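You operate a simulated robot arm through the tools that you are given. There is no shell and no other tool. Be economical: measure what you need, move in short steps, check, and stop when the job is done.

You are at the controls of a simulated two-armed robot. One attempt, no reset.

TASK
Rub the smeared sanding drum clean with the yellow block.
Fine: grinder running and extractor on for it; block back where it lay; leave the other drums alone; then grinder off by the red button, extractor off.
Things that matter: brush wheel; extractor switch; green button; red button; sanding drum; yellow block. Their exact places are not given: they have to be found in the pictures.

It is judged by the outcome, as a careful person would: the job done as asked, and still so three seconds after it is handed in. It fails if anything else is knocked over, pushed out of place, dropped, spilled or broken.

THE ROBOT
Two 7-joint arms with four-finger grippers on one trunk, on a base that drives. Base frame: it is fixed to the floor where the robot stands at the start and does not move with it; the origin is under the middle of the robot, x ahead of it, y to its left, z up. Lengths are in m, angles in rad, forces in N, time in s.
The left shoulder is at the start at [0.04, 0.181, 1.204], the right one opposite. With the tool pointing down near the work surface each hand reaches from about 0.32 to 0.84 m from the robot's upright axis, wherever it stands, measured 20 degrees to its own side. Places, roughly: brush wheel [0.6, -0.1, 1.2]; extractor switch [0.5, 0, 1.1]; green button [0.5, 0, 1]; red button [0.5, 0, 1]; yellow block (11x4x3 cm) [0.4, 0.5, 0.9]. Payload 3.67 kg a hand.
The tool frame of a hand sits at the grasp point between the pads (the TCP): z along the fingers, y along the line on which they close. The tips reach 0.028 m beyond it. The gripper opens to 0.112 m. The gripper's body begins 0.073 m behind the TCP.
Orientation is that of the tool frame in the base frame, as a unit quaternion [x, y, z, w]. With the fingers straight down and closing along the base's y, the tool's x points along the base's -x, its y along +y and its z along -z.

THE INTERFACE
- The arms move only by the tool step_arm. It takes "left_motion", "right_motion" or both (then of equal length, played together; a hand with none holds still); each is a list of rows, each a list of 7 numbers: the opening, from 0 (shut) to 1 (fully open), then the shift along the tool's x, y, z in m, then the turn, a rotation vector about the tool's x, y, z in degrees. In form: [[hand, dx, dy, dz, ax, ay, az], ...]. A call has 1 to 8 rows; each row shifts and turns the commanded pose from where the row before left it, along the tool's axes as they then stand. Rows are played at 5 a second. More than 0.05 m and 0.15 rad between two rows, or a gripper value outside its range, and nothing of the call is played. A pose out of reach is approached as far as the arm can. The call stops where the force on the tool passes 90 N (or 10 N more than at its start, if that is more) or the arm is blocked; 0.2 s more then pass. The fingers move at their own pace and stop on an object; they squeeze with about 38 N. The grip force told is the motor's: it shows also when the fingers shut on nothing. Time passes only in rows, and 0.2 s behind the last, so rows that do not move let the fingers close. It gives the time, the measured TCP pose, the force on the tool (base axes), the opening and the grip force at its end, in the units of the frame above (readings bear some noise), with the torque about the TCP (base axes, N m) and any sound that the robot's microphone picked up, and new pictures: "pictures" is both (left out), scene, wrist or none (wrist: the cameras of the hands that moved).
- Cameras (640 x 400 px; columns grow to the right, rows downward): "scene" is now at [0.1138, 0.0048, 1.4509]; the picture's right is [0.11, -0.99, -0.00], its down [-0.45, -0.05, -0.89] and it looks along [0.89, 0.10, -0.45] (base axes); focal length 214 px, centre (320, 200). "left" rides on the left gripper at [0.06, 0.018, -0.104] in its tool frame; the picture's right is [-0.29, 0.96, 0.00], its down [-0.80, -0.24, -0.55] and it looks along [-0.53, -0.16, 0.83] (tool axes); focal length 234 px, centre (320, 200). "right" rides on the right gripper at [0.06, -0.018, -0.104] in its tool frame; the picture's right is [0.29, 0.96, 0.00], its down [-0.80, 0.24, -0.55] and it looks along [-0.53, 0.16, 0.83] (tool axes); focal length 234 px, centre (320, 200).
- move_column(by): slides the trunk up (or, below 0, down) by that many m; the arms and the scene camera ride with it, the base frame stays. It gives what a move gives, with no picture.
- drive_base(legs): drives the robot by 1 to 6 legs, each [ahead, left, turn to the left] in m, m and rad, along the robot's own axes; the way and the turn of a leg run together, so that a leg with both is an arc; at most 1.5 m and 3.142 rad a leg. The arms and the cameras ride along, it lands a little off, and it stops where it bumps. It gives what a move gives, and a new picture of the scene camera.
- aim_head(pan, tilt): turns the head with the scene camera to pan (to the left, within 1.501 rad either way) and tilt (down, from -0.506 to 1.204), counted from straight ahead of the robot. It gives what a move gives, and a new picture of the scene camera.
- probe_pixels(camera, pixels): there is no depth. For up to 12 entries [column, row, z] of the newest picture of that camera ("zoom" is the newest enlarged one), the place [x, y] in the base frame at which the ray of that pixel passes the height z, good to about 0.003 m, but the place of the scene camera against the robot may be out by one fixed shift of up to 0.012 m in any direction. No time passes.
- zoom(camera, box): a new picture of the part [left, top, right, bottom] of that camera's present view, enlarged. No time passes.
- sign_off(): hands the job in; it is judged then, once.

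Go step by step. Measure first, check grasps and placings, and put right what went wrong. The budget is 80 turns and 260 pictures, counting those below and the enlarged ones. Unless the task says otherwise, let go and move clear before handing in.

The tools are called after "Emit:" by a JSON object that holds its "api" and its "payload". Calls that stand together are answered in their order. step_arm: Moves the arms, as the interface text tells. Its arguments: {"type":"object","properties":{"left_motion":{"type":"array","items":{"type":"array","items":{"type":"number"}}},"right_motion":{"type":"array","items":{"type":"array","items":{"type":"number"}}},"pictures":{"type":"string","enum":["both","scene","wrist","none"]}},"required":[]} The other tools are called the same way: move_column (by) slides the trunk up or down; drive_base (legs) drives the base; aim_head (pan, tilt) turns the head that bears the scene camera; probe_pixels (camera, pixels) gives the place at which the rays of pixels pass given heights; zoom (camera, box) takes an enlarged picture of a part of a camera's view; sign_off () hands the job in.

At the start:

```text
t: 0.0
left_ee_pos: [0.5497, 0.2055, 1.3018]
left_ee_rot: [-0.001, 1.0, 0.0, 0.0]
left_ft_force: [0.4, -0.1, 0.1]
left_ft_torque: [-0.02, 0.02, 0.0]
left_grip_width: 0.112
left_grasp_force: 0.1
right_ee_pos: [0.4388, -0.2524, 1.3733]
right_ee_rot: [0.0, 1.0, 0.0, 0.0]
right_ft_force: [0.8, -0.1, -0.6]
right_ft_torque: [0.01, -0.03, 0.01]
right_grip_width: 0.1122
right_grasp_force: 0.0
trunk travel left (down, up): [-0.325, 0.189]
robot x, y, heading: [-0.001, 0.0015, 0.004]
head pan, tilt: [0.115, 0.469]
```

scene: 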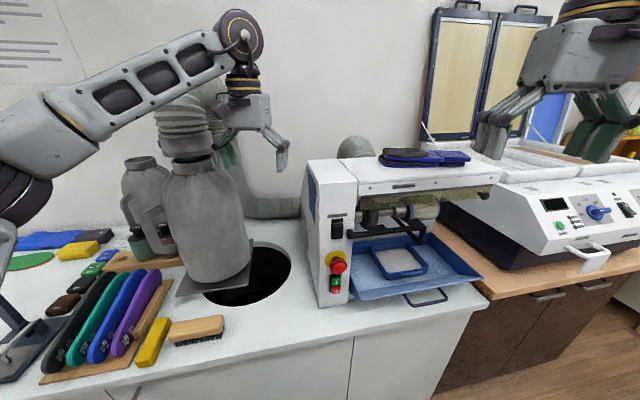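
right: 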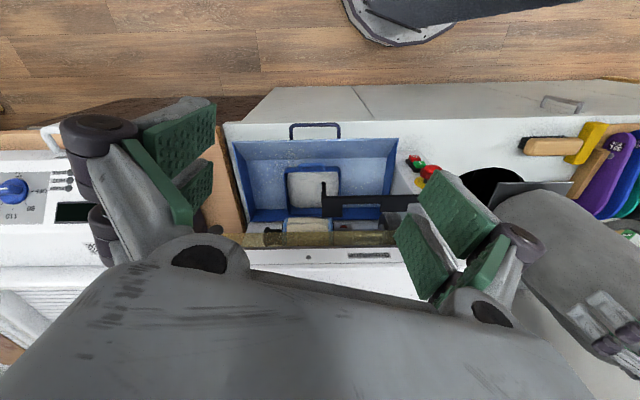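
left: 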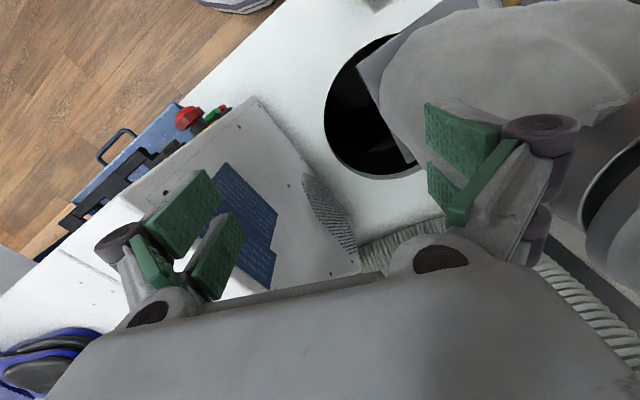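

The scene shows the grinder near (400,220) with red/green buttons at (337,265)/(335,283), a dark switch at (337,230), and a yellow block at (153,342). I'll enlarge those parts.

Emit:
{"api": "zoom", "payload": {"camera": "scene", "box": [290, 140, 510, 310]}}

Emit:
{"api": "zoom", "payload": {"camera": "scene", "box": [0, 220, 260, 400]}}

Emit:
{"api": "zoom", "payload": {"camera": "right", "box": [200, 100, 480, 280]}}

```text
2.35 times, centred on (400, 225) of scene
```

zoom: 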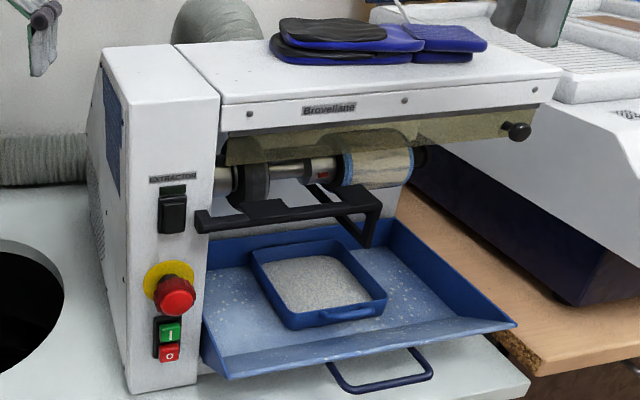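

```text
2.22 times, centred on (130, 310) of scene
```

zoom: 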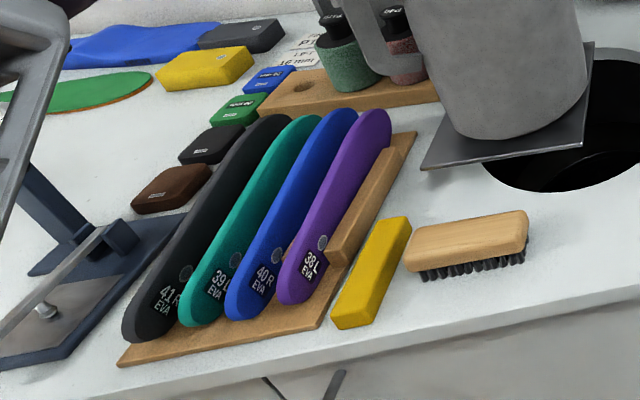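

```text
2.22 times, centred on (340, 190) of right
```

zoom: 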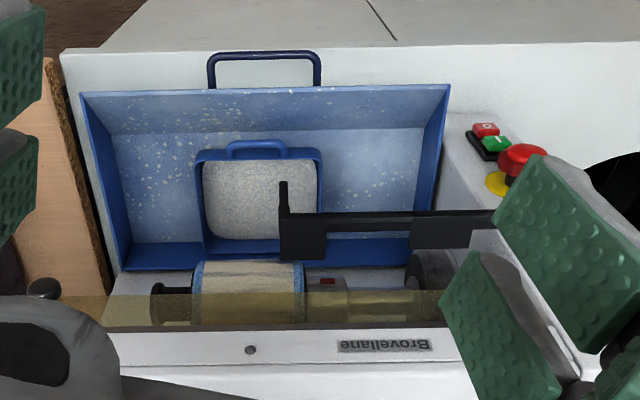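

The zooms show a drum right of the shaft that is smeared, a dark brush wheel left of it, switch labelled EXTRACTOR, a mushroom stop, and the green I / red O buttons below. I'll triangulate from both cameras.

Emit:
{"api": "probe_pixels", "payload": {"camera": "scene", "pixels": [[335.5, 281.7, 1.0], [335.5, 281.7, 0.95], [336, 290, 1.0], [336, 290, 0.95], [337.5, 229, 1.1], [337.5, 229, 1.05], [425, 211, 1.1], [425, 211, 1.05], [153, 335, 0.93], [153, 335, 0.9], [340, 300, 0.9], [340, 306, 0.9]]}}

Emit:
{"api": "probe_pixels", "payload": {"camera": "zoom", "pixels": [[496, 143, 1.0], [496, 143, 0.95], [486, 129, 1.0], [486, 129, 0.95], [518, 158, 1.0], [518, 158, 1.05], [250, 280, 1.1], [250, 280, 1.05], [200, 265, 1.1], [303, 265, 1.1], [282, 190, 1.1], [410, 265, 1.1]]}}

```text
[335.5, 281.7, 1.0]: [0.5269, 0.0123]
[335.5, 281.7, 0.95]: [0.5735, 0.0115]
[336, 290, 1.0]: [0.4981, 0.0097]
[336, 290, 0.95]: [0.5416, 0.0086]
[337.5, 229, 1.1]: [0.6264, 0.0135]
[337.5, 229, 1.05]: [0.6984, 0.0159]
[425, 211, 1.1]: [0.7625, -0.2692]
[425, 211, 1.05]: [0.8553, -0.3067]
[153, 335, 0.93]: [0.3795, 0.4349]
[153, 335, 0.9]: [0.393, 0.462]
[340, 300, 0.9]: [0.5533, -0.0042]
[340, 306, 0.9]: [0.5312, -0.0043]
```

```text
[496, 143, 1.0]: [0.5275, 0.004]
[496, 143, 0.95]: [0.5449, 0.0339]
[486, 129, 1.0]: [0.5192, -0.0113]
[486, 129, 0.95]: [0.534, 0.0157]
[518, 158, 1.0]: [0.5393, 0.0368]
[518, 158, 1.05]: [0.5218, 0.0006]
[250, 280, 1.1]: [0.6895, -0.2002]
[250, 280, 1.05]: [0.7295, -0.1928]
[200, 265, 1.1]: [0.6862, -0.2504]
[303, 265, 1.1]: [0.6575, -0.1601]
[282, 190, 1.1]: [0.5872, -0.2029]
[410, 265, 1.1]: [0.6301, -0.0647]
```

Triangulation puts the buttons near (0.53, 0.01, 0.97–0.99), the switch near (0.54, 0.01, 1.155), the drum near (0.65, −0.21, 1.16), and shows the bench turned about 0.29 rad to the left. I'll draw the left hand back, then square the robot up with the bench.

Emit:
{"api": "step_arm", "payload": {"left_motion": [[0.6, 0.05, 0, 0, 0, 0, 0], [0.6, 0.05, 0, 0, 0, 0, 0], [0.6, 0.05, 0, 0, 0, 0, 0]], "pictures": "none"}}

Emit:
{"api": "drive_base", "payload": {"legs": [[0, 0, 0.29]]}}

```text
t: 0.8
left_ee_pos: [0.3993, 0.2056, 1.3008]
left_ee_rot: [0.0, 1.0, 0.0, 0.0]
left_ft_force: [-0.3, -0.8, -0.2]
left_ft_torque: [0.02, -0.04, -0.04]
left_grip_width: 0.0672
left_grasp_force: 0.0
right_ee_pos: [0.4376, -0.2524, 1.3736]
right_ee_rot: [0.001, 1.0, 0.0, 0.001]
right_ft_force: [-0.5, 0.3, -0.6]
right_ft_torque: [0.02, -0.02, 0.0]
right_grip_width: 0.112
right_grasp_force: 0.0
trunk travel left (down, up): [-0.325, 0.189]
robot x, y, heading: [0.0003, -0.0015, -0.003]
head pan, tilt: [0.115, 0.469]
```

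```text
t: 2.2
left_ee_pos: [0.3241, 0.311, 1.3011]
left_ee_rot: [-0.145, 0.989, 0.0, 0.0]
left_ft_force: [-0.1, -0.1, 0.4]
left_ft_torque: [0.01, 0.03, -0.01]
left_grip_width: 0.0674
left_grasp_force: 0.0
right_ee_pos: [0.4931, -0.1155, 1.3739]
right_ee_rot: [-0.145, 0.989, -0.001, 0.0]
right_ft_force: [0.4, 0.0, 0.5]
right_ft_torque: [-0.01, -0.02, 0.01]
right_grip_width: 0.1119
right_grasp_force: 0.1
trunk travel left (down, up): [-0.325, 0.189]
robot x, y, heading: [0.0049, 0.0042, 0.295]
head pan, tilt: [0.115, 0.469]
```

scene: 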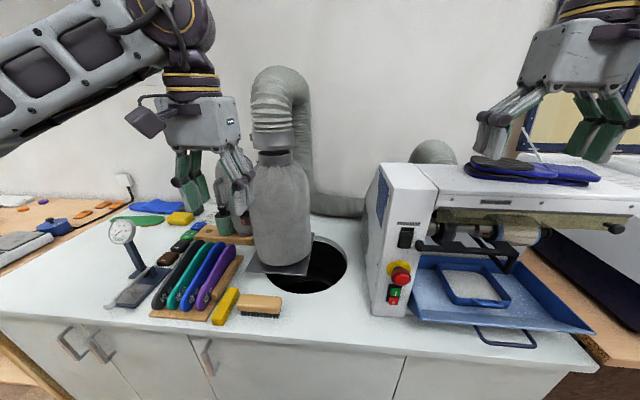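

The robot now faces the bench squarely; the block is at (225,305), the grinder at (400,250). I'll zoom on both.

Emit:
{"api": "zoom", "payload": {"camera": "scene", "box": [150, 250, 310, 350]}}

Emit:
{"api": "zoom", "payload": {"camera": "scene", "box": [370, 190, 560, 320]}}

Emit:
{"api": "step_arm", "payload": {"left_motion": [[0.6, 0.02, 0, 0.05, 0, 0, 0], [0.6, 0, 0, 0.05, 0, 0, 0], [0.6, 0, 0, 0.03, 0, 0, 0]], "pictures": "wrist"}}

```text
4.00 times, centred on (230, 300) of scene
```

zoom: 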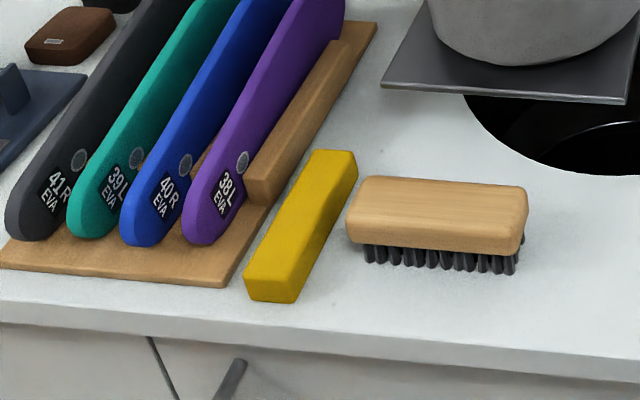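

```text
3.08 times, centred on (465, 255) of scene
```

zoom: 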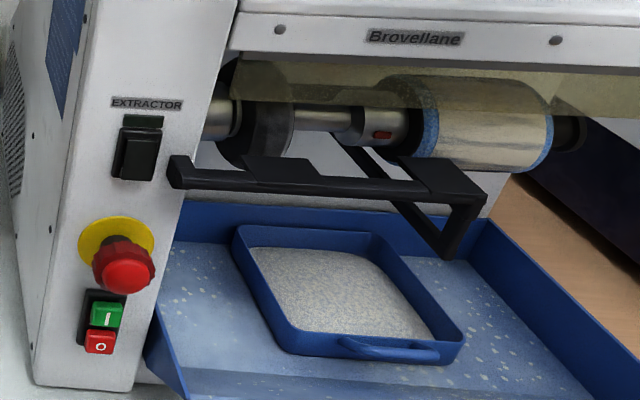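

```text
refused: row 1 steps farther than a row can; nothing moved
```

The drum at zoom (485,125) is reachable from the front above the tool rest. Probing it, and lowering the left hand to look at the block.

Emit:
{"api": "probe_pixels", "payload": {"camera": "zoom", "pixels": [[432, 130, 1.16], [545, 130, 1.16], [490, 80, 1.19], [490, 170, 1.12], [140, 155, 1.15], [108, 314, 0.99], [101, 343, 0.97], [122, 265, 1.03], [180, 175, 1.12], [470, 185, 1.12], [480, 200, 1.12], [255, 110, 1.15]]}}

Emit:
{"api": "step_arm", "payload": {"left_motion": [[0.6, 0.02, 0, 0.04, 0, 0, 0], [0.6, 0, 0, 0.045, 0, 0, 0], [0.6, 0, 0, 0.045, 0, 0, 0]], "pictures": "wrist"}}

```text
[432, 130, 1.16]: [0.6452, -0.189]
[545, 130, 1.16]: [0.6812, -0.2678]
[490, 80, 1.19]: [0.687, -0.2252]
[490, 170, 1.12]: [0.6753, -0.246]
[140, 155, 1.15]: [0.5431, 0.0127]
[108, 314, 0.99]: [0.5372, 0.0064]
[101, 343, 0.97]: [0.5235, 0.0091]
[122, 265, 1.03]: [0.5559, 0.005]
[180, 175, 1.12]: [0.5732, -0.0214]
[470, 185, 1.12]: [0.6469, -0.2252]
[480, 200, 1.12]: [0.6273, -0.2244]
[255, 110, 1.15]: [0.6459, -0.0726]
```

```text
t: 3.0
left_ee_pos: [0.3052, 0.3054, 1.1691]
left_ee_rot: [-0.146, 0.989, -0.001, 0.0]
left_ft_force: [-0.4, 0.1, -0.9]
left_ft_torque: [0.0, 0.01, 0.01]
left_grip_width: 0.067
left_grasp_force: 0.1
right_ee_pos: [0.494, -0.1141, 1.3727]
right_ee_rot: [-0.144, 0.99, 0.0, 0.0]
right_ft_force: [-0.3, 0.4, 0.5]
right_ft_torque: [-0.03, -0.01, 0.02]
right_grip_width: 0.1122
right_grasp_force: 0.1
trunk travel left (down, up): [-0.325, 0.189]
robot x, y, heading: [-0.0035, -0.0018, 0.291]
head pan, tilt: [0.115, 0.469]
```

left: 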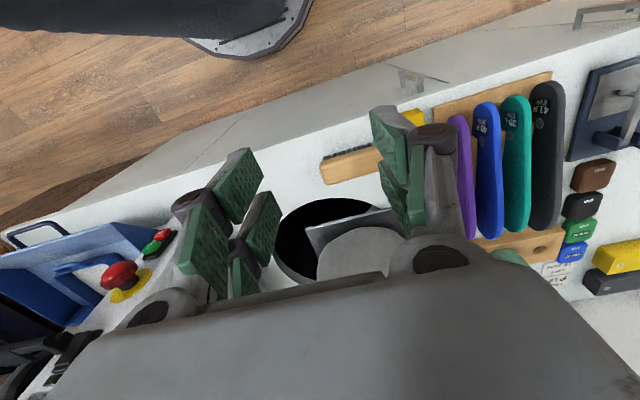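

The block is hidden behind the finger at (400,120). I'll shift the hand left.

Emit:
{"api": "step_arm", "payload": {"left_motion": [[0.6, 0, 0.04, 0, 0, 0, 0], [0.6, 0, 0.04, 0, 0, 0, 0], [0.6, 0, 0.035, 0, 0, 0, 0]], "pictures": "wrist"}}

```text
t: 3.8
left_ee_pos: [0.272, 0.4133, 1.1702]
left_ee_rot: [-0.145, 0.99, -0.001, 0.0]
left_ft_force: [-0.6, 0.0, 0.3]
left_ft_torque: [-0.01, 0.01, 0.03]
left_grip_width: 0.067
left_grasp_force: 0.1
right_ee_pos: [0.4922, -0.1162, 1.3735]
right_ee_rot: [-0.145, 0.989, 0.0, 0.001]
right_ft_force: [-0.3, -0.2, -0.1]
right_ft_torque: [0.01, -0.01, 0.04]
right_grip_width: 0.1122
right_grasp_force: 0.0
trunk travel left (down, up): [-0.325, 0.189]
robot x, y, heading: [-0.0001, 0.0009, 0.291]
head pan, tilt: [0.115, 0.469]
```

left: 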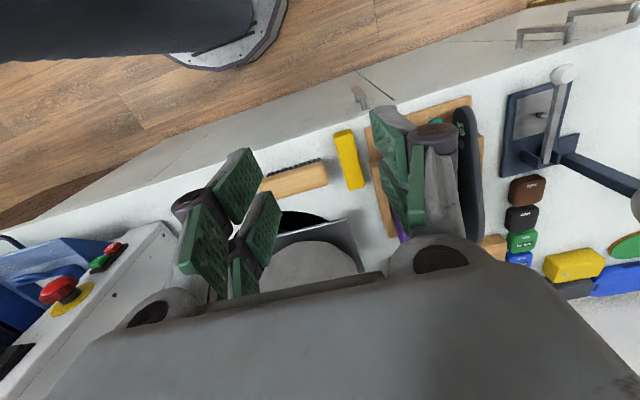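

Emit:
{"api": "zoom", "payload": {"camera": "left", "box": [280, 90, 440, 230]}}

Emit:
{"api": "zoom", "payload": {"camera": "scene", "box": [190, 270, 290, 340]}}

```text
2.86 times, centred on (360, 160) of left
```

zoom: 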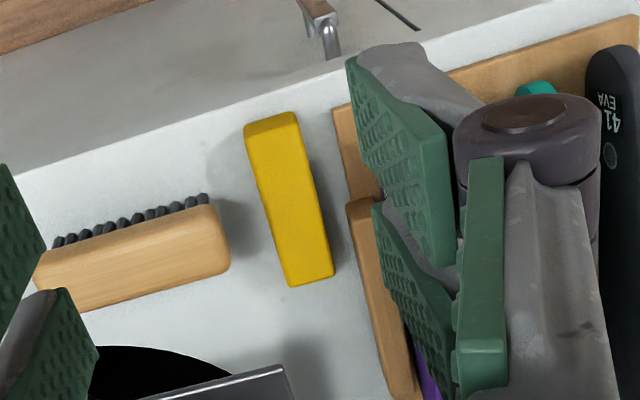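

```text
5.71 times, centred on (240, 305) of scene
```

zoom: 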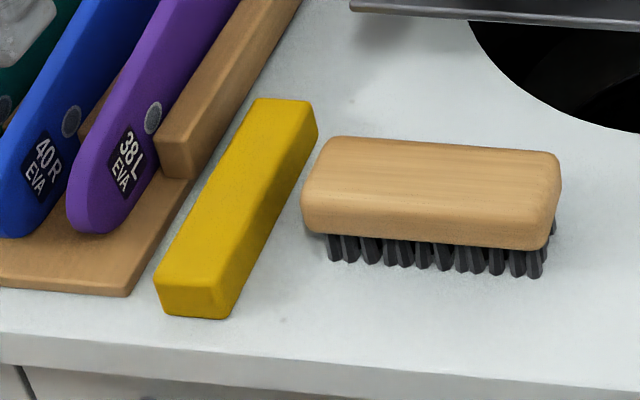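

Emit:
{"api": "probe_pixels", "payload": {"camera": "zoom", "pixels": [[160, 277, 0.93], [230, 287, 0.93], [257, 99, 0.93], [315, 106, 0.93], [163, 313, 0.9], [224, 320, 0.9], [160, 277, 0.91], [315, 106, 0.91], [163, 313, 0.88], [224, 320, 0.88]]}}

Emit:
{"api": "probe_pixels", "payload": {"camera": "left", "pixels": [[334, 136, 0.93], [352, 130, 0.93], [349.4, 190, 0.93], [365, 185, 0.93], [334, 136, 0.91], [352, 130, 0.91], [349.4, 190, 0.91], [365, 185, 0.91]]}}

```text
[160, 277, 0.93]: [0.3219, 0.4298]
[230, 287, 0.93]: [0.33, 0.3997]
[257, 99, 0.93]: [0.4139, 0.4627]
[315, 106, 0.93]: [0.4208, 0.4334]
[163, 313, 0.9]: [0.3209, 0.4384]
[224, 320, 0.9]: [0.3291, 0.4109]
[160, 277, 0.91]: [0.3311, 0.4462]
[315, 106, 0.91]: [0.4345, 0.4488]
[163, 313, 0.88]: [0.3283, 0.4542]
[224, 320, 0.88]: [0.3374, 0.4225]
```

```text
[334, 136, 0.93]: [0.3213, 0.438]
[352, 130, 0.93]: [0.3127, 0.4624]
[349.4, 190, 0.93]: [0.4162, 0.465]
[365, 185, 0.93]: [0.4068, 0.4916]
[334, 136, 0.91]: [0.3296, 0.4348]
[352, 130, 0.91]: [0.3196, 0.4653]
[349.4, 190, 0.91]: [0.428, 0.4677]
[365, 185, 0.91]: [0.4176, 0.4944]
```

Block top is at z≈0.89 (table≈0.865), lying along the bench's depth direction, near end around (0.335,0.45). Before pressing buttons I'll probe the tray edges and the mushroom for clearance.

Emit:
{"api": "probe_pixels", "payload": {"camera": "scene", "pixels": [[410, 316, 0.92], [410, 316, 0.89], [592, 331, 0.95], [592, 331, 0.9], [475, 340, 0.9], [420, 255, 0.98], [403, 275, 1.03], [393, 271, 1.03], [375, 310, 0.865], [404, 317, 0.865], [10, 318, 0.865], [400, 354, 0.865]]}}

Emit:
{"api": "zoom", "payload": {"camera": "left", "box": [0, 200, 180, 360]}}

Emit:
{"api": "step_arm", "payload": {"right_motion": [[0, 0.05, 0, 0, 0, 0, 0], [0, 0.05, 0, 0, 0, 0, 0], [0, 0.05, 0, 0, 0, 0, 0]], "pictures": "wrist"}}

```text
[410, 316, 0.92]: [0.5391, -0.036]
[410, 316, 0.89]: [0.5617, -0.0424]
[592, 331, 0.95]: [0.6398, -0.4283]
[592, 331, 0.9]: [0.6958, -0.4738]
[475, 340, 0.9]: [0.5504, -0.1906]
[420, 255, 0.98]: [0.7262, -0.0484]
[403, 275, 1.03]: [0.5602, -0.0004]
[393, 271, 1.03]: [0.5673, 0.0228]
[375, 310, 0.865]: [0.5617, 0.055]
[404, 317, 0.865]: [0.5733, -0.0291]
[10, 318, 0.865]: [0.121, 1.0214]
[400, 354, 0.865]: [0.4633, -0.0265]
```

```text
2.50 times, centred on (90, 280) of left
```

zoom: 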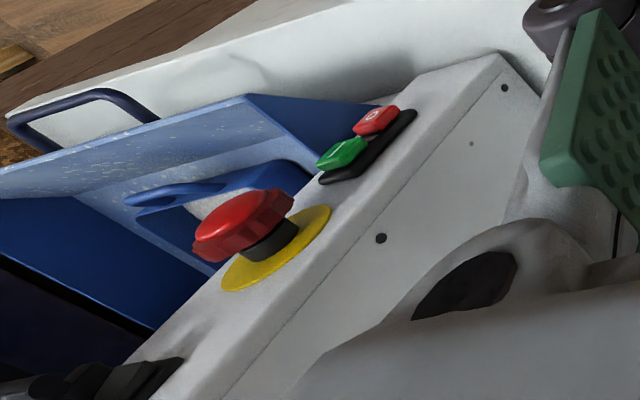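

```text
t: 4.6
left_ee_pos: [0.2698, 0.4147, 1.1727]
left_ee_rot: [-0.145, 0.989, 0.0, 0.0]
left_ft_force: [0.5, -0.8, 0.2]
left_ft_torque: [-0.01, -0.04, 0.0]
left_grip_width: 0.0673
left_grasp_force: 0.0
right_ee_pos: [0.3486, -0.158, 1.3742]
right_ee_rot: [-0.144, 0.99, 0.001, 0.001]
right_ft_force: [-0.5, 0.5, 0.4]
right_ft_torque: [0.01, -0.01, -0.01]
right_grip_width: 0.0034
right_grasp_force: 3.5
trunk travel left (down, up): [-0.325, 0.189]
robot x, y, heading: [0.0004, 0.0002, 0.291]
head pan, tilt: [0.115, 0.469]
```

right: 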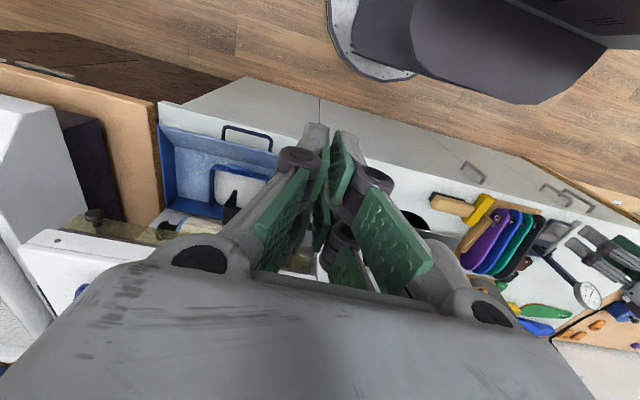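

The tray juts only about 5 cm before the panel, so a level hand fits. I'll pitch the right hand so the shut fingers point forward, shifting towards the button column.

Emit:
{"api": "step_arm", "payload": {"right_motion": [[0, 0, 0.01, 0.025, 0, -8.5, 0], [0, 0, 0.01, 0.025, 0, -8.5, 0], [0, 0, 0.01, 0.025, 0, -8.5, 0], [0, 0, 0.01, 0.025, 0, -8.5, 0], [0, 0, 0.01, 0.025, 0, -8.5, 0], [0, 0, 0.01, 0.01, 0, -8.5, 0], [0, 0, 0.01, 0.01, 0, -8.5, 0], [0, 0, 0.01, 0.01, 0, -8.5, 0]], "pictures": "none"}}

Emit:
{"api": "step_arm", "payload": {"right_motion": [[0, 0.02, 0.01, 0, 0, -8.5, 0], [0, 0.02, 0.01, 0, 0, -8.5, 0], [0, 0.04, 0.005, 0, 0, -5, 0], [0, 0.04, 0, 0, 0, 0, 0], [0, 0.04, 0, 0, 0, 0, 0]], "pictures": "both"}}

```text
t: 6.4
left_ee_pos: [0.2726, 0.4151, 1.1702]
left_ee_rot: [-0.145, 0.989, -0.002, -0.001]
left_ft_force: [0.9, 0.8, -0.8]
left_ft_torque: [0.0, 0.0, -0.03]
left_grip_width: 0.0673
left_grasp_force: 0.1
right_ee_pos: [0.4375, -0.0089, 1.3344]
right_ee_rot: [-0.12, 0.82, 0.081, 0.553]
right_ft_force: [1.0, 0.4, -0.2]
right_ft_torque: [-0.03, 0.01, 0.02]
right_grip_width: 0.0
right_grasp_force: 35.3
right hand out of reach, approached as far as the arm can: row 5, 6, 7, 8
trunk travel left (down, up): [-0.325, 0.189]
robot x, y, heading: [0.0016, -0.0006, 0.289]
head pan, tilt: [0.115, 0.469]
```

```text
t: 7.6
left_ee_pos: [0.2724, 0.4153, 1.1702]
left_ee_rot: [-0.145, 0.989, 0.0, 0.0]
left_ft_force: [0.2, -0.1, 0.7]
left_ft_torque: [0.02, -0.01, -0.01]
left_grip_width: 0.0673
left_grasp_force: 0.1
right_ee_pos: [0.4592, 0.093, 1.2299]
right_ee_rot: [-0.101, 0.7, 0.102, 0.7]
right_ft_force: [-0.8, -0.4, 0.3]
right_ft_torque: [-0.02, -0.01, -0.02]
right_grip_width: 0.0
right_grasp_force: 35.5
right hand out of reach, approached as far as the arm can: row 1, 2, 3, 4, 5
trunk travel left (down, up): [-0.325, 0.189]
robot x, y, heading: [-0.0031, -0.0012, 0.292]
head pan, tilt: [0.115, 0.469]
```

scene: 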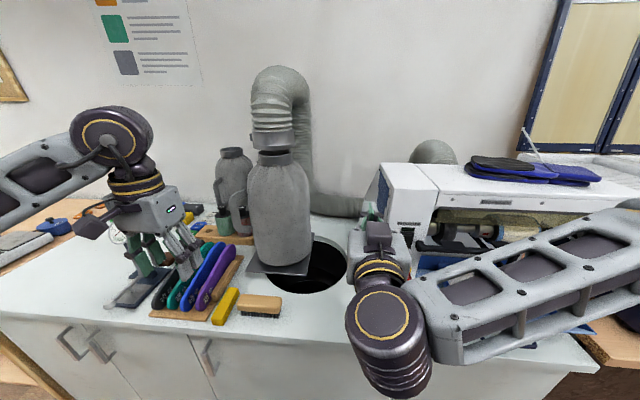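
right: 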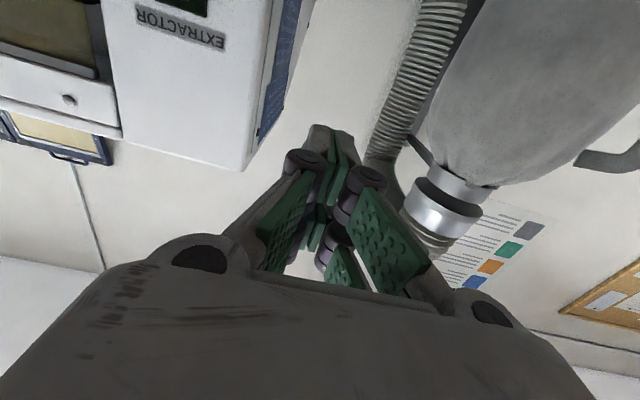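

The level hand was out of reach because the arm is folded too tightly near the shoulder (hand at u≈0.47, v≈−0.045 instead of −0.148). I'll back the base off 0.2 m to give it room.

Emit:
{"api": "drive_base", "payload": {"legs": [[-0.2, 0, 0]]}}

Emit:
{"api": "step_arm", "payload": {"right_motion": [[0, 0.03, -0.04, 0, 0, 0, 0], [0, 0.03, -0.04, 0, 0, 0, 0], [0, 0.045, -0.01, 0, 0, 0, 0], [0, 0.045, 0, 0.0, 0, 0, 0]], "pictures": "both"}}

```text
t: 9.3
left_ee_pos: [0.0756, 0.3567, 1.1704]
left_ee_rot: [-0.146, 0.989, 0.0, 0.0]
left_ft_force: [0.8, -0.3, 0.2]
left_ft_torque: [-0.03, 0.0, -0.02]
left_grip_width: 0.067
left_grasp_force: 0.1
right_ee_pos: [0.2637, 0.0335, 1.2294]
right_ee_rot: [-0.102, 0.7, 0.102, 0.7]
right_ft_force: [-0.1, 0.1, 0.0]
right_ft_torque: [-0.01, -0.01, 0.01]
right_grip_width: 0.0
right_grasp_force: 36.0
trunk travel left (down, up): [-0.325, 0.189]
robot x, y, heading: [-0.1945, -0.0616, 0.293]
head pan, tilt: [0.115, 0.469]
```

scene: 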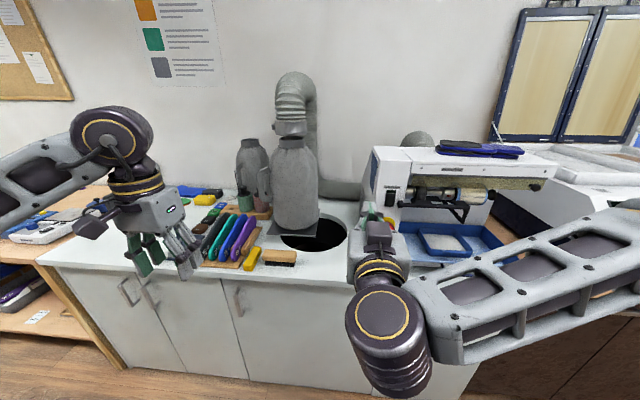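

```text
t: 10.3
left_ee_pos: [0.0774, 0.3567, 1.1699]
left_ee_rot: [-0.145, 0.989, -0.001, -0.002]
left_ft_force: [0.2, -0.2, 0.4]
left_ft_torque: [-0.01, 0.03, -0.01]
left_grip_width: 0.0669
left_grasp_force: 0.0
right_ee_pos: [0.3229, -0.0076, 1.0766]
right_ee_rot: [-0.1, 0.7, 0.1, 0.699]
right_ft_force: [0.0, 1.9, -0.8]
right_ft_torque: [-0.04, 0.0, 0.01]
right_grip_width: 0.0001
right_grasp_force: 35.1
right hand out of reach, approached as far as the arm can: row 1, 2
trunk travel left (down, up): [-0.325, 0.189]
robot x, y, heading: [-0.1925, -0.0604, 0.291]
head pan, tilt: [0.115, 0.469]
```

scene: 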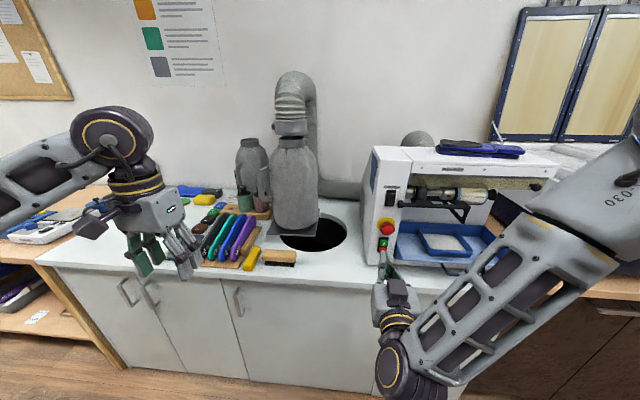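
right: 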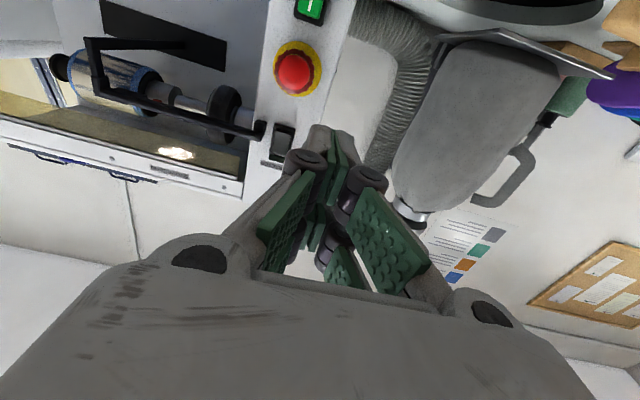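

Now the hand holds its pose: TCP at u≈0.307, v≈−0.101, z=1.077. The wrist view shows the switch (278,143), mushroom (295,72) and green (311,8); combined they put the column at v≈−0.14, switch z≈1.146, green z≈0.989. I'll look at the switch closely.

Emit:
{"api": "zoom", "payload": {"camera": "right", "box": [240, 100, 320, 180]}}

Emit:
{"api": "zoom", "payload": {"camera": "scene", "box": [360, 170, 420, 260]}}

Emit:
{"api": "zoom", "payload": {"camera": "right", "box": [40, 20, 280, 180]}}

```text
5.00 times, centred on (280, 140) of right
```

zoom: 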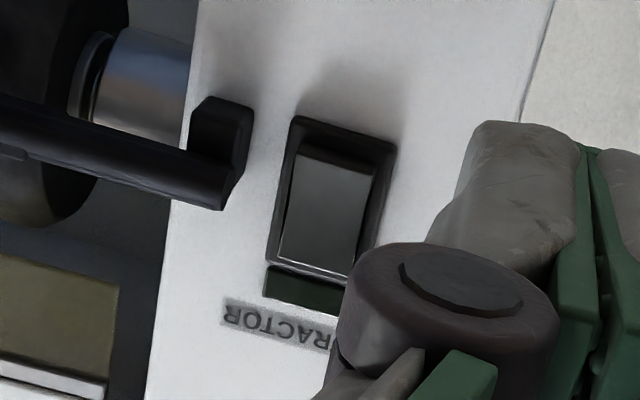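

```text
4.44 times, centred on (390, 215) of scene
```

zoom: 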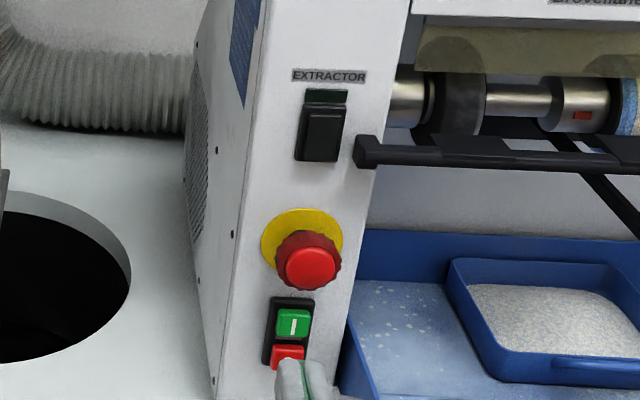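

```text
2.50 times, centred on (160, 100) of right
```

zoom: 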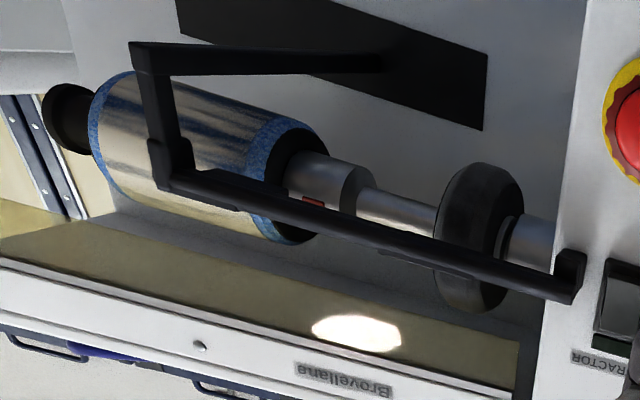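

The drum is smeared over nearly its whole width; the rocker's lower end stands proud and the lamp is dark. First I line up with green (v −0.14, z 0.986) and approach.

Emit:
{"api": "step_arm", "payload": {"right_motion": [[0, 0.03, -0.013, 0, 0, 0, 0], [0, 0.03, -0.013, 0, 0, 0, 0], [0, 0.03, -0.013, 0, 0, 0, 0], [0, 0, 0, 0.04, 0, 0, 0], [0, 0, 0, 0.04, 0, 0, 0], [0, 0, 0, 0.04, 0, 0, 0], [0, 0, 0, 0.02, 0, 0, 0]], "pictures": "both"}}

```text
t: 11.9
left_ee_pos: [0.0762, 0.357, 1.1702]
left_ee_rot: [-0.145, 0.989, 0.0, 0.0]
left_ft_force: [0.3, -0.2, 1.0]
left_ft_torque: [0.0, -0.04, 0.03]
left_grip_width: 0.067
left_grasp_force: 0.1
right_ee_pos: [0.4112, 0.0777, 1.0303]
right_ee_rot: [-0.099, 0.702, 0.099, 0.699]
right_ft_force: [0.0, 0.0, 0.0]
right_ft_torque: [0.03, 0.0, 0.01]
right_grip_width: 0.0
right_grasp_force: 35.5
right hand out of reach, approached as far as the arm can: row 1, 2, 3, 4, 5, 6, 7
trunk travel left (down, up): [-0.325, 0.189]
robot x, y, heading: [-0.1934, -0.0556, 0.292]
head pan, tilt: [0.115, 0.469]
```

scene: 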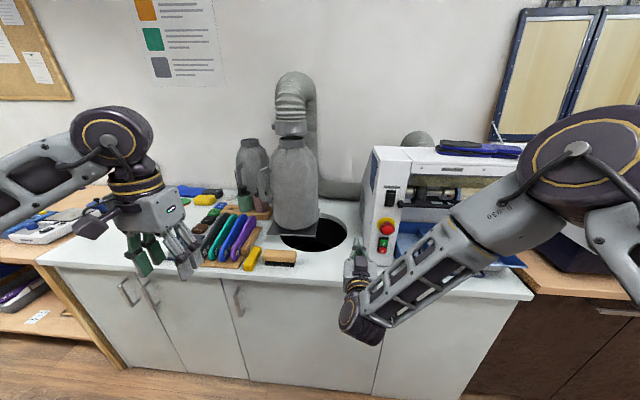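
right: 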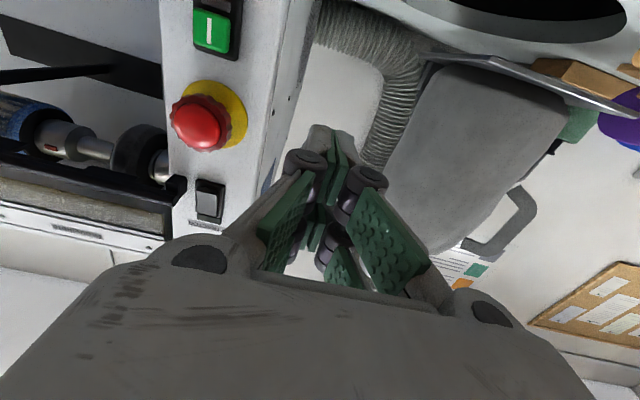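

The level hand is still too folded (it slid to v≈−0.045, z=1.03). Backing off 0.15 m more, then realigning.

Emit:
{"api": "drive_base", "payload": {"legs": [[-0.15, 0, 0]]}}

Emit:
{"api": "step_arm", "payload": {"right_motion": [[0, 0.0, -0.02, 0.03, 0, 0, 0], [0, 0.0, -0.025, 0.03, 0, 0, 0], [0, 0.02, -0.025, 0.02, 0, 0, 0], [0, 0.025, -0.025, 0.0, 0, 0, 0]], "pictures": "none"}}

```text
t: 13.0
left_ee_pos: [0.0002, 0.3365, 1.1752]
left_ee_rot: [-0.148, 0.989, 0.0, 0.004]
left_ft_force: [-1.2, -0.3, 0.4]
left_ft_torque: [0.04, -0.12, 0.02]
left_grip_width: 0.0672
left_grasp_force: 0.0
right_ee_pos: [0.3362, 0.0591, 1.0358]
right_ee_rot: [-0.102, 0.698, 0.104, 0.702]
right_ft_force: [-1.1, -0.6, 0.1]
right_ft_torque: [0.02, 0.05, -0.02]
right_grip_width: 0.0
right_grasp_force: 35.8
trunk travel left (down, up): [-0.325, 0.189]
robot x, y, heading: [-0.2612, -0.0762, 0.299]
head pan, tilt: [0.115, 0.469]
stopped in leg 1: the robot was blocked; the commanded pose is now the measured one
```

scene: 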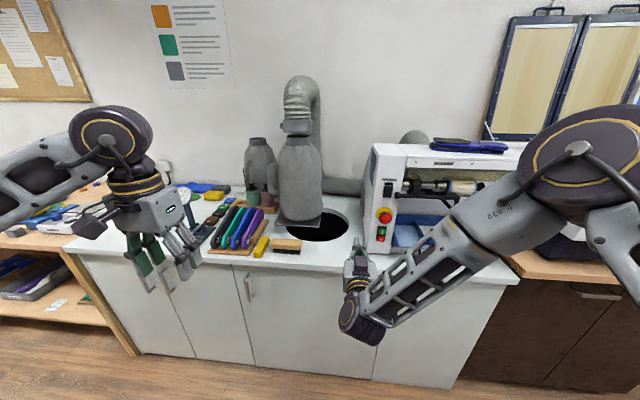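

```text
t: 14.0
left_ee_pos: [0.0068, 0.3391, 1.1722]
left_ee_rot: [-0.148, 0.989, 0.0, 0.001]
left_ft_force: [-0.3, 0.4, -0.5]
left_ft_torque: [0.01, -0.01, 0.01]
left_grip_width: 0.0671
left_grasp_force: 0.3
right_ee_pos: [0.399, 0.0793, 1.0408]
right_ee_rot: [-0.097, 0.705, 0.096, 0.696]
right_ft_force: [-0.1, -0.1, -0.7]
right_ft_torque: [-0.04, 0.01, 0.0]
right_grip_width: 0.0
right_grasp_force: 35.8
right hand out of reach, approached as far as the arm can: row 1, 2, 3, 4
trunk travel left (down, up): [-0.325, 0.189]
robot x, y, heading: [-0.2622, -0.0748, 0.299]
head pan, tilt: [0.115, 0.469]
```

The base bumped something behind at x≈−0.26, so I won't reverse further. The arm holds well inboard, so rather than reaching I'll carry it: drive right 0.1 m and lower the trunk 0.054 m to bring the fingertips in line with green.

Emit:
{"api": "drive_base", "payload": {"legs": [[0.02, -0.1, 0]]}}

Emit:
{"api": "move_column", "payload": {"by": -0.054}}

Emit:
{"api": "step_arm", "payload": {"right_motion": [[0, 0, 0, 0, 0, 0, 0]], "pictures": "both"}}

```text
t: 15.2
left_ee_pos: [0.0558, 0.2511, 1.1712]
left_ee_rot: [-0.148, 0.989, 0.0, 0.001]
left_ft_force: [-0.1, 0.2, -1.2]
left_ft_torque: [0.03, 0.0, -0.01]
left_grip_width: 0.0672
left_grasp_force: 0.0
right_ee_pos: [0.448, -0.0108, 1.0406]
right_ee_rot: [-0.096, 0.705, 0.095, 0.696]
right_ft_force: [0.0, -1.2, 0.5]
right_ft_torque: [0.01, 0.0, 0.0]
right_grip_width: 0.0002
right_grasp_force: 36.0
trunk travel left (down, up): [-0.325, 0.189]
robot x, y, heading: [-0.2118, -0.169, 0.299]
head pan, tilt: [0.115, 0.469]
```

scene: 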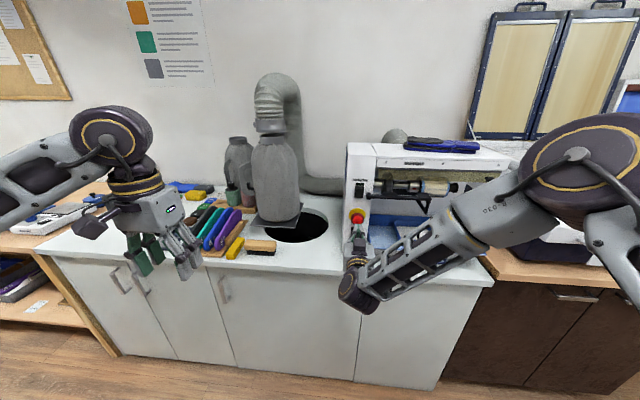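

```text
t: 16.1
left_ee_pos: [0.0553, 0.2519, 1.1173]
left_ee_rot: [-0.148, 0.989, 0.0, 0.0]
left_ft_force: [-0.5, -0.6, 0.0]
left_ft_torque: [-0.01, -0.02, -0.01]
left_grip_width: 0.0671
left_grasp_force: 0.0
right_ee_pos: [0.4463, -0.0099, 0.9865]
right_ee_rot: [-0.096, 0.705, 0.095, 0.696]
right_ft_force: [0.0, 0.3, 0.5]
right_ft_torque: [-0.02, 0.01, -0.02]
right_grip_width: 0.0
right_grasp_force: 36.2
trunk travel left (down, up): [-0.271, 0.243]
robot x, y, heading: [-0.2083, -0.1642, 0.297]
head pan, tilt: [0.115, 0.469]
```

```text
t: 16.5
left_ee_pos: [0.0549, 0.2512, 1.1184]
left_ee_rot: [-0.148, 0.989, -0.001, 0.001]
left_ft_force: [-0.4, -0.1, -0.2]
left_ft_torque: [0.01, 0.03, 0.01]
left_grip_width: 0.0672
left_grasp_force: 0.0
right_ee_pos: [0.4468, -0.0097, 0.9881]
right_ee_rot: [-0.096, 0.706, 0.095, 0.695]
right_ft_force: [0.1, -0.2, 0.2]
right_ft_torque: [0.02, 0.0, -0.02]
right_grip_width: 0.0001
right_grasp_force: 35.6
trunk travel left (down, up): [-0.271, 0.243]
robot x, y, heading: [-0.2106, -0.1646, 0.297]
head pan, tilt: [0.115, 0.469]
```

scene: 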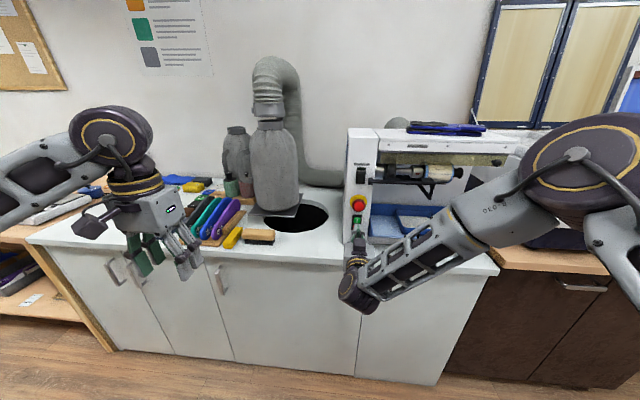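
right: 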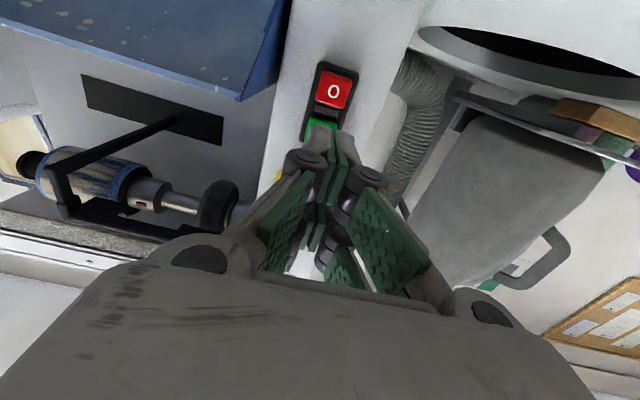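

The fingertips are aligned with green (v −0.139, z 0.988; tip u≈0.453). Pressing forward in small steps.

Emit:
{"api": "step_arm", "payload": {"right_motion": [[0, 0, 0, 0.015, 0, 0, 0], [0, 0, 0, 0.015, 0, 0, 0], [0, 0, 0, 0.005, 0, 0, 0]], "pictures": "wrist"}}

```text
t: 17.3
left_ee_pos: [0.057, 0.2512, 1.1175]
left_ee_rot: [-0.148, 0.989, 0.0, 0.002]
left_ft_force: [-0.4, 0.1, 0.4]
left_ft_torque: [0.0, -0.02, -0.01]
left_grip_width: 0.0673
left_grasp_force: 0.1
right_ee_pos: [0.4792, 0.0022, 0.9871]
right_ee_rot: [-0.095, 0.706, 0.093, 0.695]
right_ft_force: [0.6, 0.3, -0.6]
right_ft_torque: [0.0, 0.0, 0.0]
right_grip_width: 0.0
right_grasp_force: 35.9
right hand out of reach, approached as far as the arm can: row 3
trunk travel left (down, up): [-0.271, 0.243]
robot x, y, heading: [-0.2095, -0.1657, 0.294]
head pan, tilt: [0.115, 0.469]
```

right: 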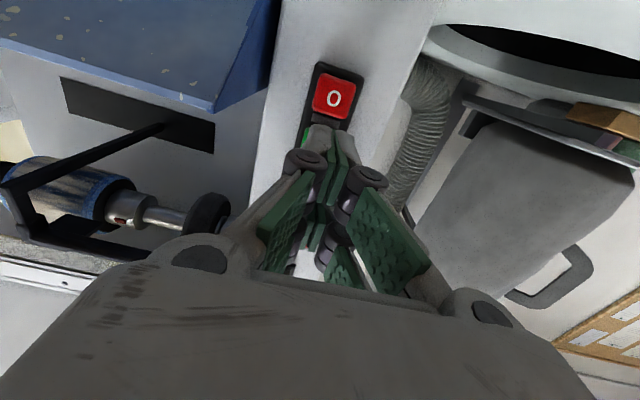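

The arm meets a joint limit with the tip at u≈0.487. I'll yaw the hand 16° left, in line with the forearm, keeping the tip on the button, and push on.

Emit:
{"api": "step_arm", "payload": {"right_motion": [[0, 0, -0.004, -0.003, -8, 0, 0], [0, 0, -0.004, -0.002, -8, 0, 0], [0, 0, -0.0025, 0.0096, 0, 0, 0], [0, 0, -0.002, 0.007, 0, 0, 0]], "pictures": "wrist"}}

```text
t: 18.3
left_ee_pos: [0.0557, 0.2514, 1.1173]
left_ee_rot: [-0.148, 0.989, 0.001, 0.0]
left_ft_force: [0.0, 0.6, 0.4]
left_ft_torque: [0.02, 0.0, 0.01]
left_grip_width: 0.0673
left_grasp_force: 0.1
right_ee_pos: [0.4208, 0.1015, 1.0558]
right_ee_rot: [-0.19, 0.687, 0.189, 0.675]
right_ft_force: [0.4, -0.8, -0.2]
right_ft_torque: [0.01, 0.01, 0.01]
right_grip_width: 0.0002
right_grasp_force: 35.6
right hand out of reach, approached as far as the arm can: row 1, 2, 3, 4
trunk travel left (down, up): [-0.271, 0.243]
robot x, y, heading: [-0.2115, -0.1671, 0.29]
head pan, tilt: [0.115, 0.469]
```

right: 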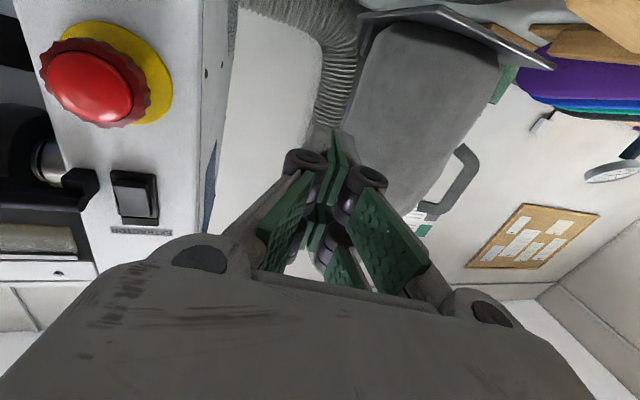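

Yawing left was the wrong way: the hand slid to v≈−0.025, z 1.056. I'll pull back, yaw right instead, and return to the button column from below the mushroom.

Emit:
{"api": "step_arm", "payload": {"right_motion": [[0, 0, 0, -0.04, 8, 0, 0], [0, 0.02, -0.01, 0, 8, 0, 0], [0, 0.02, -0.02, 0, 8, 0, 0], [0, 0.02, -0.02, 0, 8, 0, 0], [0, 0.01, -0.02, 0, 0, 0, 0], [0, 0, -0.02, 0, 0, 0, 0]], "pictures": "wrist"}}

```text
t: 19.7
left_ee_pos: [0.0551, 0.2503, 1.1187]
left_ee_rot: [-0.148, 0.989, 0.0, 0.001]
left_ft_force: [0.3, 0.2, 0.1]
left_ft_torque: [0.02, 0.01, 0.01]
left_grip_width: 0.0673
left_grasp_force: 0.1
right_ee_pos: [0.3956, -0.0069, 0.9865]
right_ee_rot: [0.003, 0.711, -0.004, 0.703]
right_ft_force: [0.3, -0.6, 1.0]
right_ft_torque: [0.0, -0.01, 0.01]
right_grip_width: 0.0
right_grasp_force: 35.4
trunk travel left (down, up): [-0.271, 0.243]
robot x, y, heading: [-0.216, -0.1639, 0.292]
head pan, tilt: [0.115, 0.469]
```

right: 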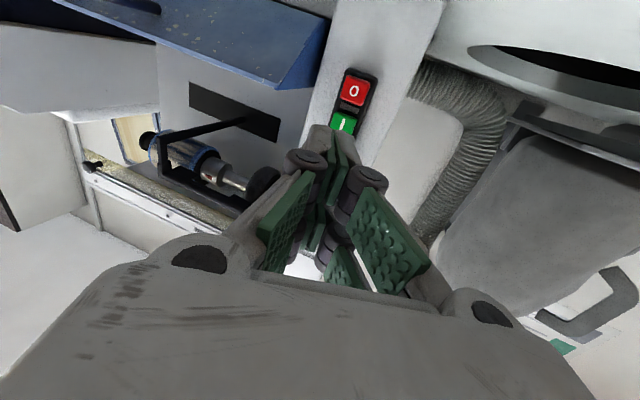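

Now reachable: fingers along base x at (0.396, −0.007, 0.987). Green's face is near (0.529, 0.014), so I approach along the panel normal.

Emit:
{"api": "step_arm", "payload": {"right_motion": [[0, 0, -0.0105, 0, 0, 0, 0], [0, 0, 0.0116, 0.0383, 0, 0, 0], [0, 0, 0.0087, 0.0287, 0, 0, 0], [0, 0, 0.0044, 0.0144, 0, 0, 0]], "pictures": "both"}}

```text
t: 20.7
left_ee_pos: [0.0563, 0.2512, 1.1182]
left_ee_rot: [-0.148, 0.989, 0.0, 0.001]
left_ft_force: [-0.2, 0.2, -0.7]
left_ft_torque: [0.01, -0.03, 0.0]
left_grip_width: 0.0673
left_grasp_force: 0.0
right_ee_pos: [0.4772, 0.0055, 0.9852]
right_ee_rot: [0.002, 0.712, -0.004, 0.702]
right_ft_force: [-0.2, 0.2, 0.6]
right_ft_torque: [0.0, 0.0, 0.03]
right_grip_width: 0.0
right_grasp_force: 36.2
trunk travel left (down, up): [-0.271, 0.243]
robot x, y, heading: [-0.212, -0.163, 0.293]
head pan, tilt: [0.115, 0.469]
```

scene: 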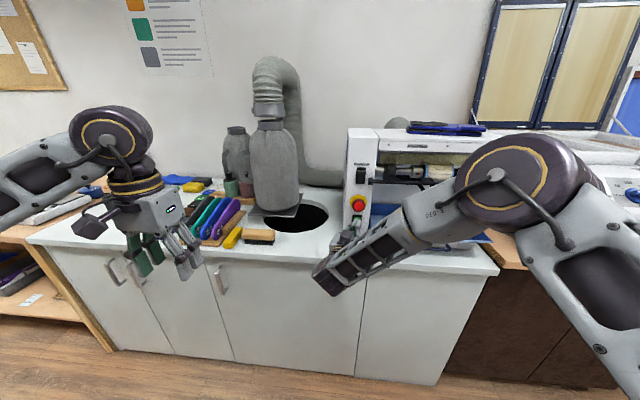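
right: 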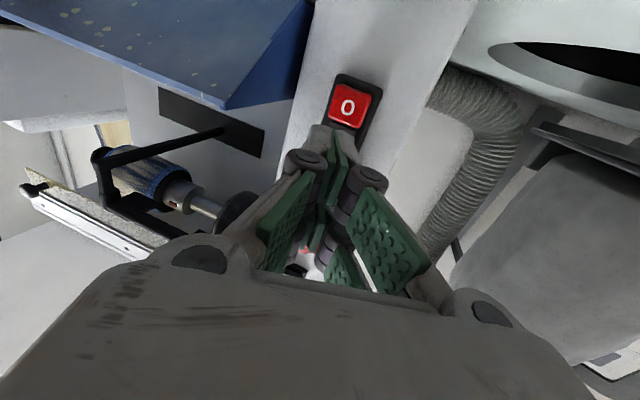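

The fingertips cover green below the red O at (347,105), tip at (0.505,0.006), no force yet. Pressing on in 6 mm steps.

Emit:
{"api": "step_arm", "payload": {"right_motion": [[0, 0, 0.0026, 0.0086, 0, 0, 0], [0, 0, 0.0017, 0.0057, 0, 0, 0], [0, 0, 0.0017, 0.0057, 0, 0, 0]], "pictures": "wrist"}}

```text
t: 21.5
left_ee_pos: [0.0566, 0.2516, 1.1179]
left_ee_rot: [-0.148, 0.989, 0.0, 0.001]
left_ft_force: [0.2, 0.8, -0.1]
left_ft_torque: [-0.01, 0.02, -0.01]
left_grip_width: 0.0673
left_grasp_force: 0.0
right_ee_pos: [0.4973, 0.0118, 0.9846]
right_ee_rot: [0.001, 0.712, -0.003, 0.702]
right_ft_force: [-0.8, -0.3, -1.0]
right_ft_torque: [0.02, -0.01, 0.0]
right_grip_width: 0.0001
right_grasp_force: 36.1
trunk travel left (down, up): [-0.271, 0.243]
robot x, y, heading: [-0.2146, -0.1625, 0.288]
head pan, tilt: [0.115, 0.469]
```

right: 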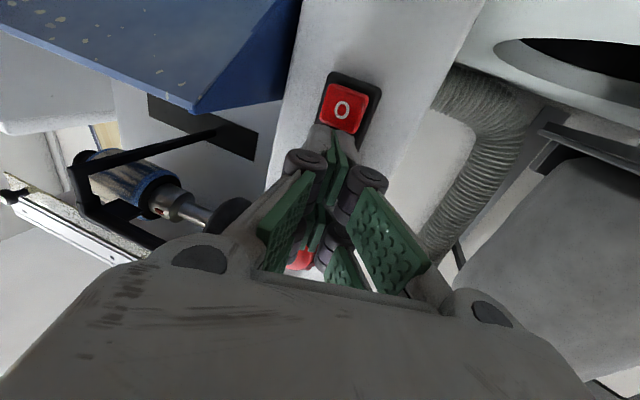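

Emit:
{"api": "step_arm", "payload": {"right_motion": [[0, 0, 0.0015, 0.0048, 0, 0, 0], [0, 0, 0.0012, 0.0038, 0, 0, 0], [0, 0, 0.0012, 0.0038, 0, 0, 0], [0, 0, 0.0009, 0.0029, 0, 0, 0]], "pictures": "wrist"}}

```text
t: 22.5
left_ee_pos: [0.053, 0.2509, 1.1186]
left_ee_rot: [-0.147, 0.989, 0.001, 0.002]
left_ft_force: [-0.3, -0.8, 0.6]
left_ft_torque: [-0.01, 0.0, 0.01]
left_grip_width: 0.0674
left_grasp_force: 0.1
right_ee_pos: [0.5081, 0.0166, 0.9866]
right_ee_rot: [0.001, 0.712, -0.004, 0.702]
right_ft_force: [-25.1, -10.3, -1.9]
right_ft_torque: [-0.08, 0.27, -0.03]
right_grip_width: 0.0001
right_grasp_force: 35.5
trunk travel left (down, up): [-0.271, 0.243]
robot x, y, heading: [-0.2123, -0.1652, 0.294]
head pan, tilt: [0.115, 0.469]
heard: click, click
```

right: 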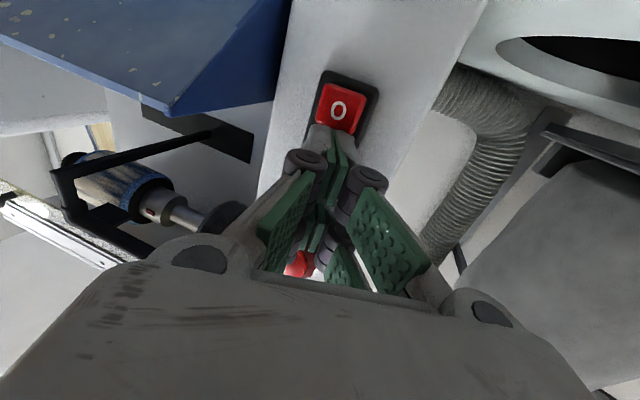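

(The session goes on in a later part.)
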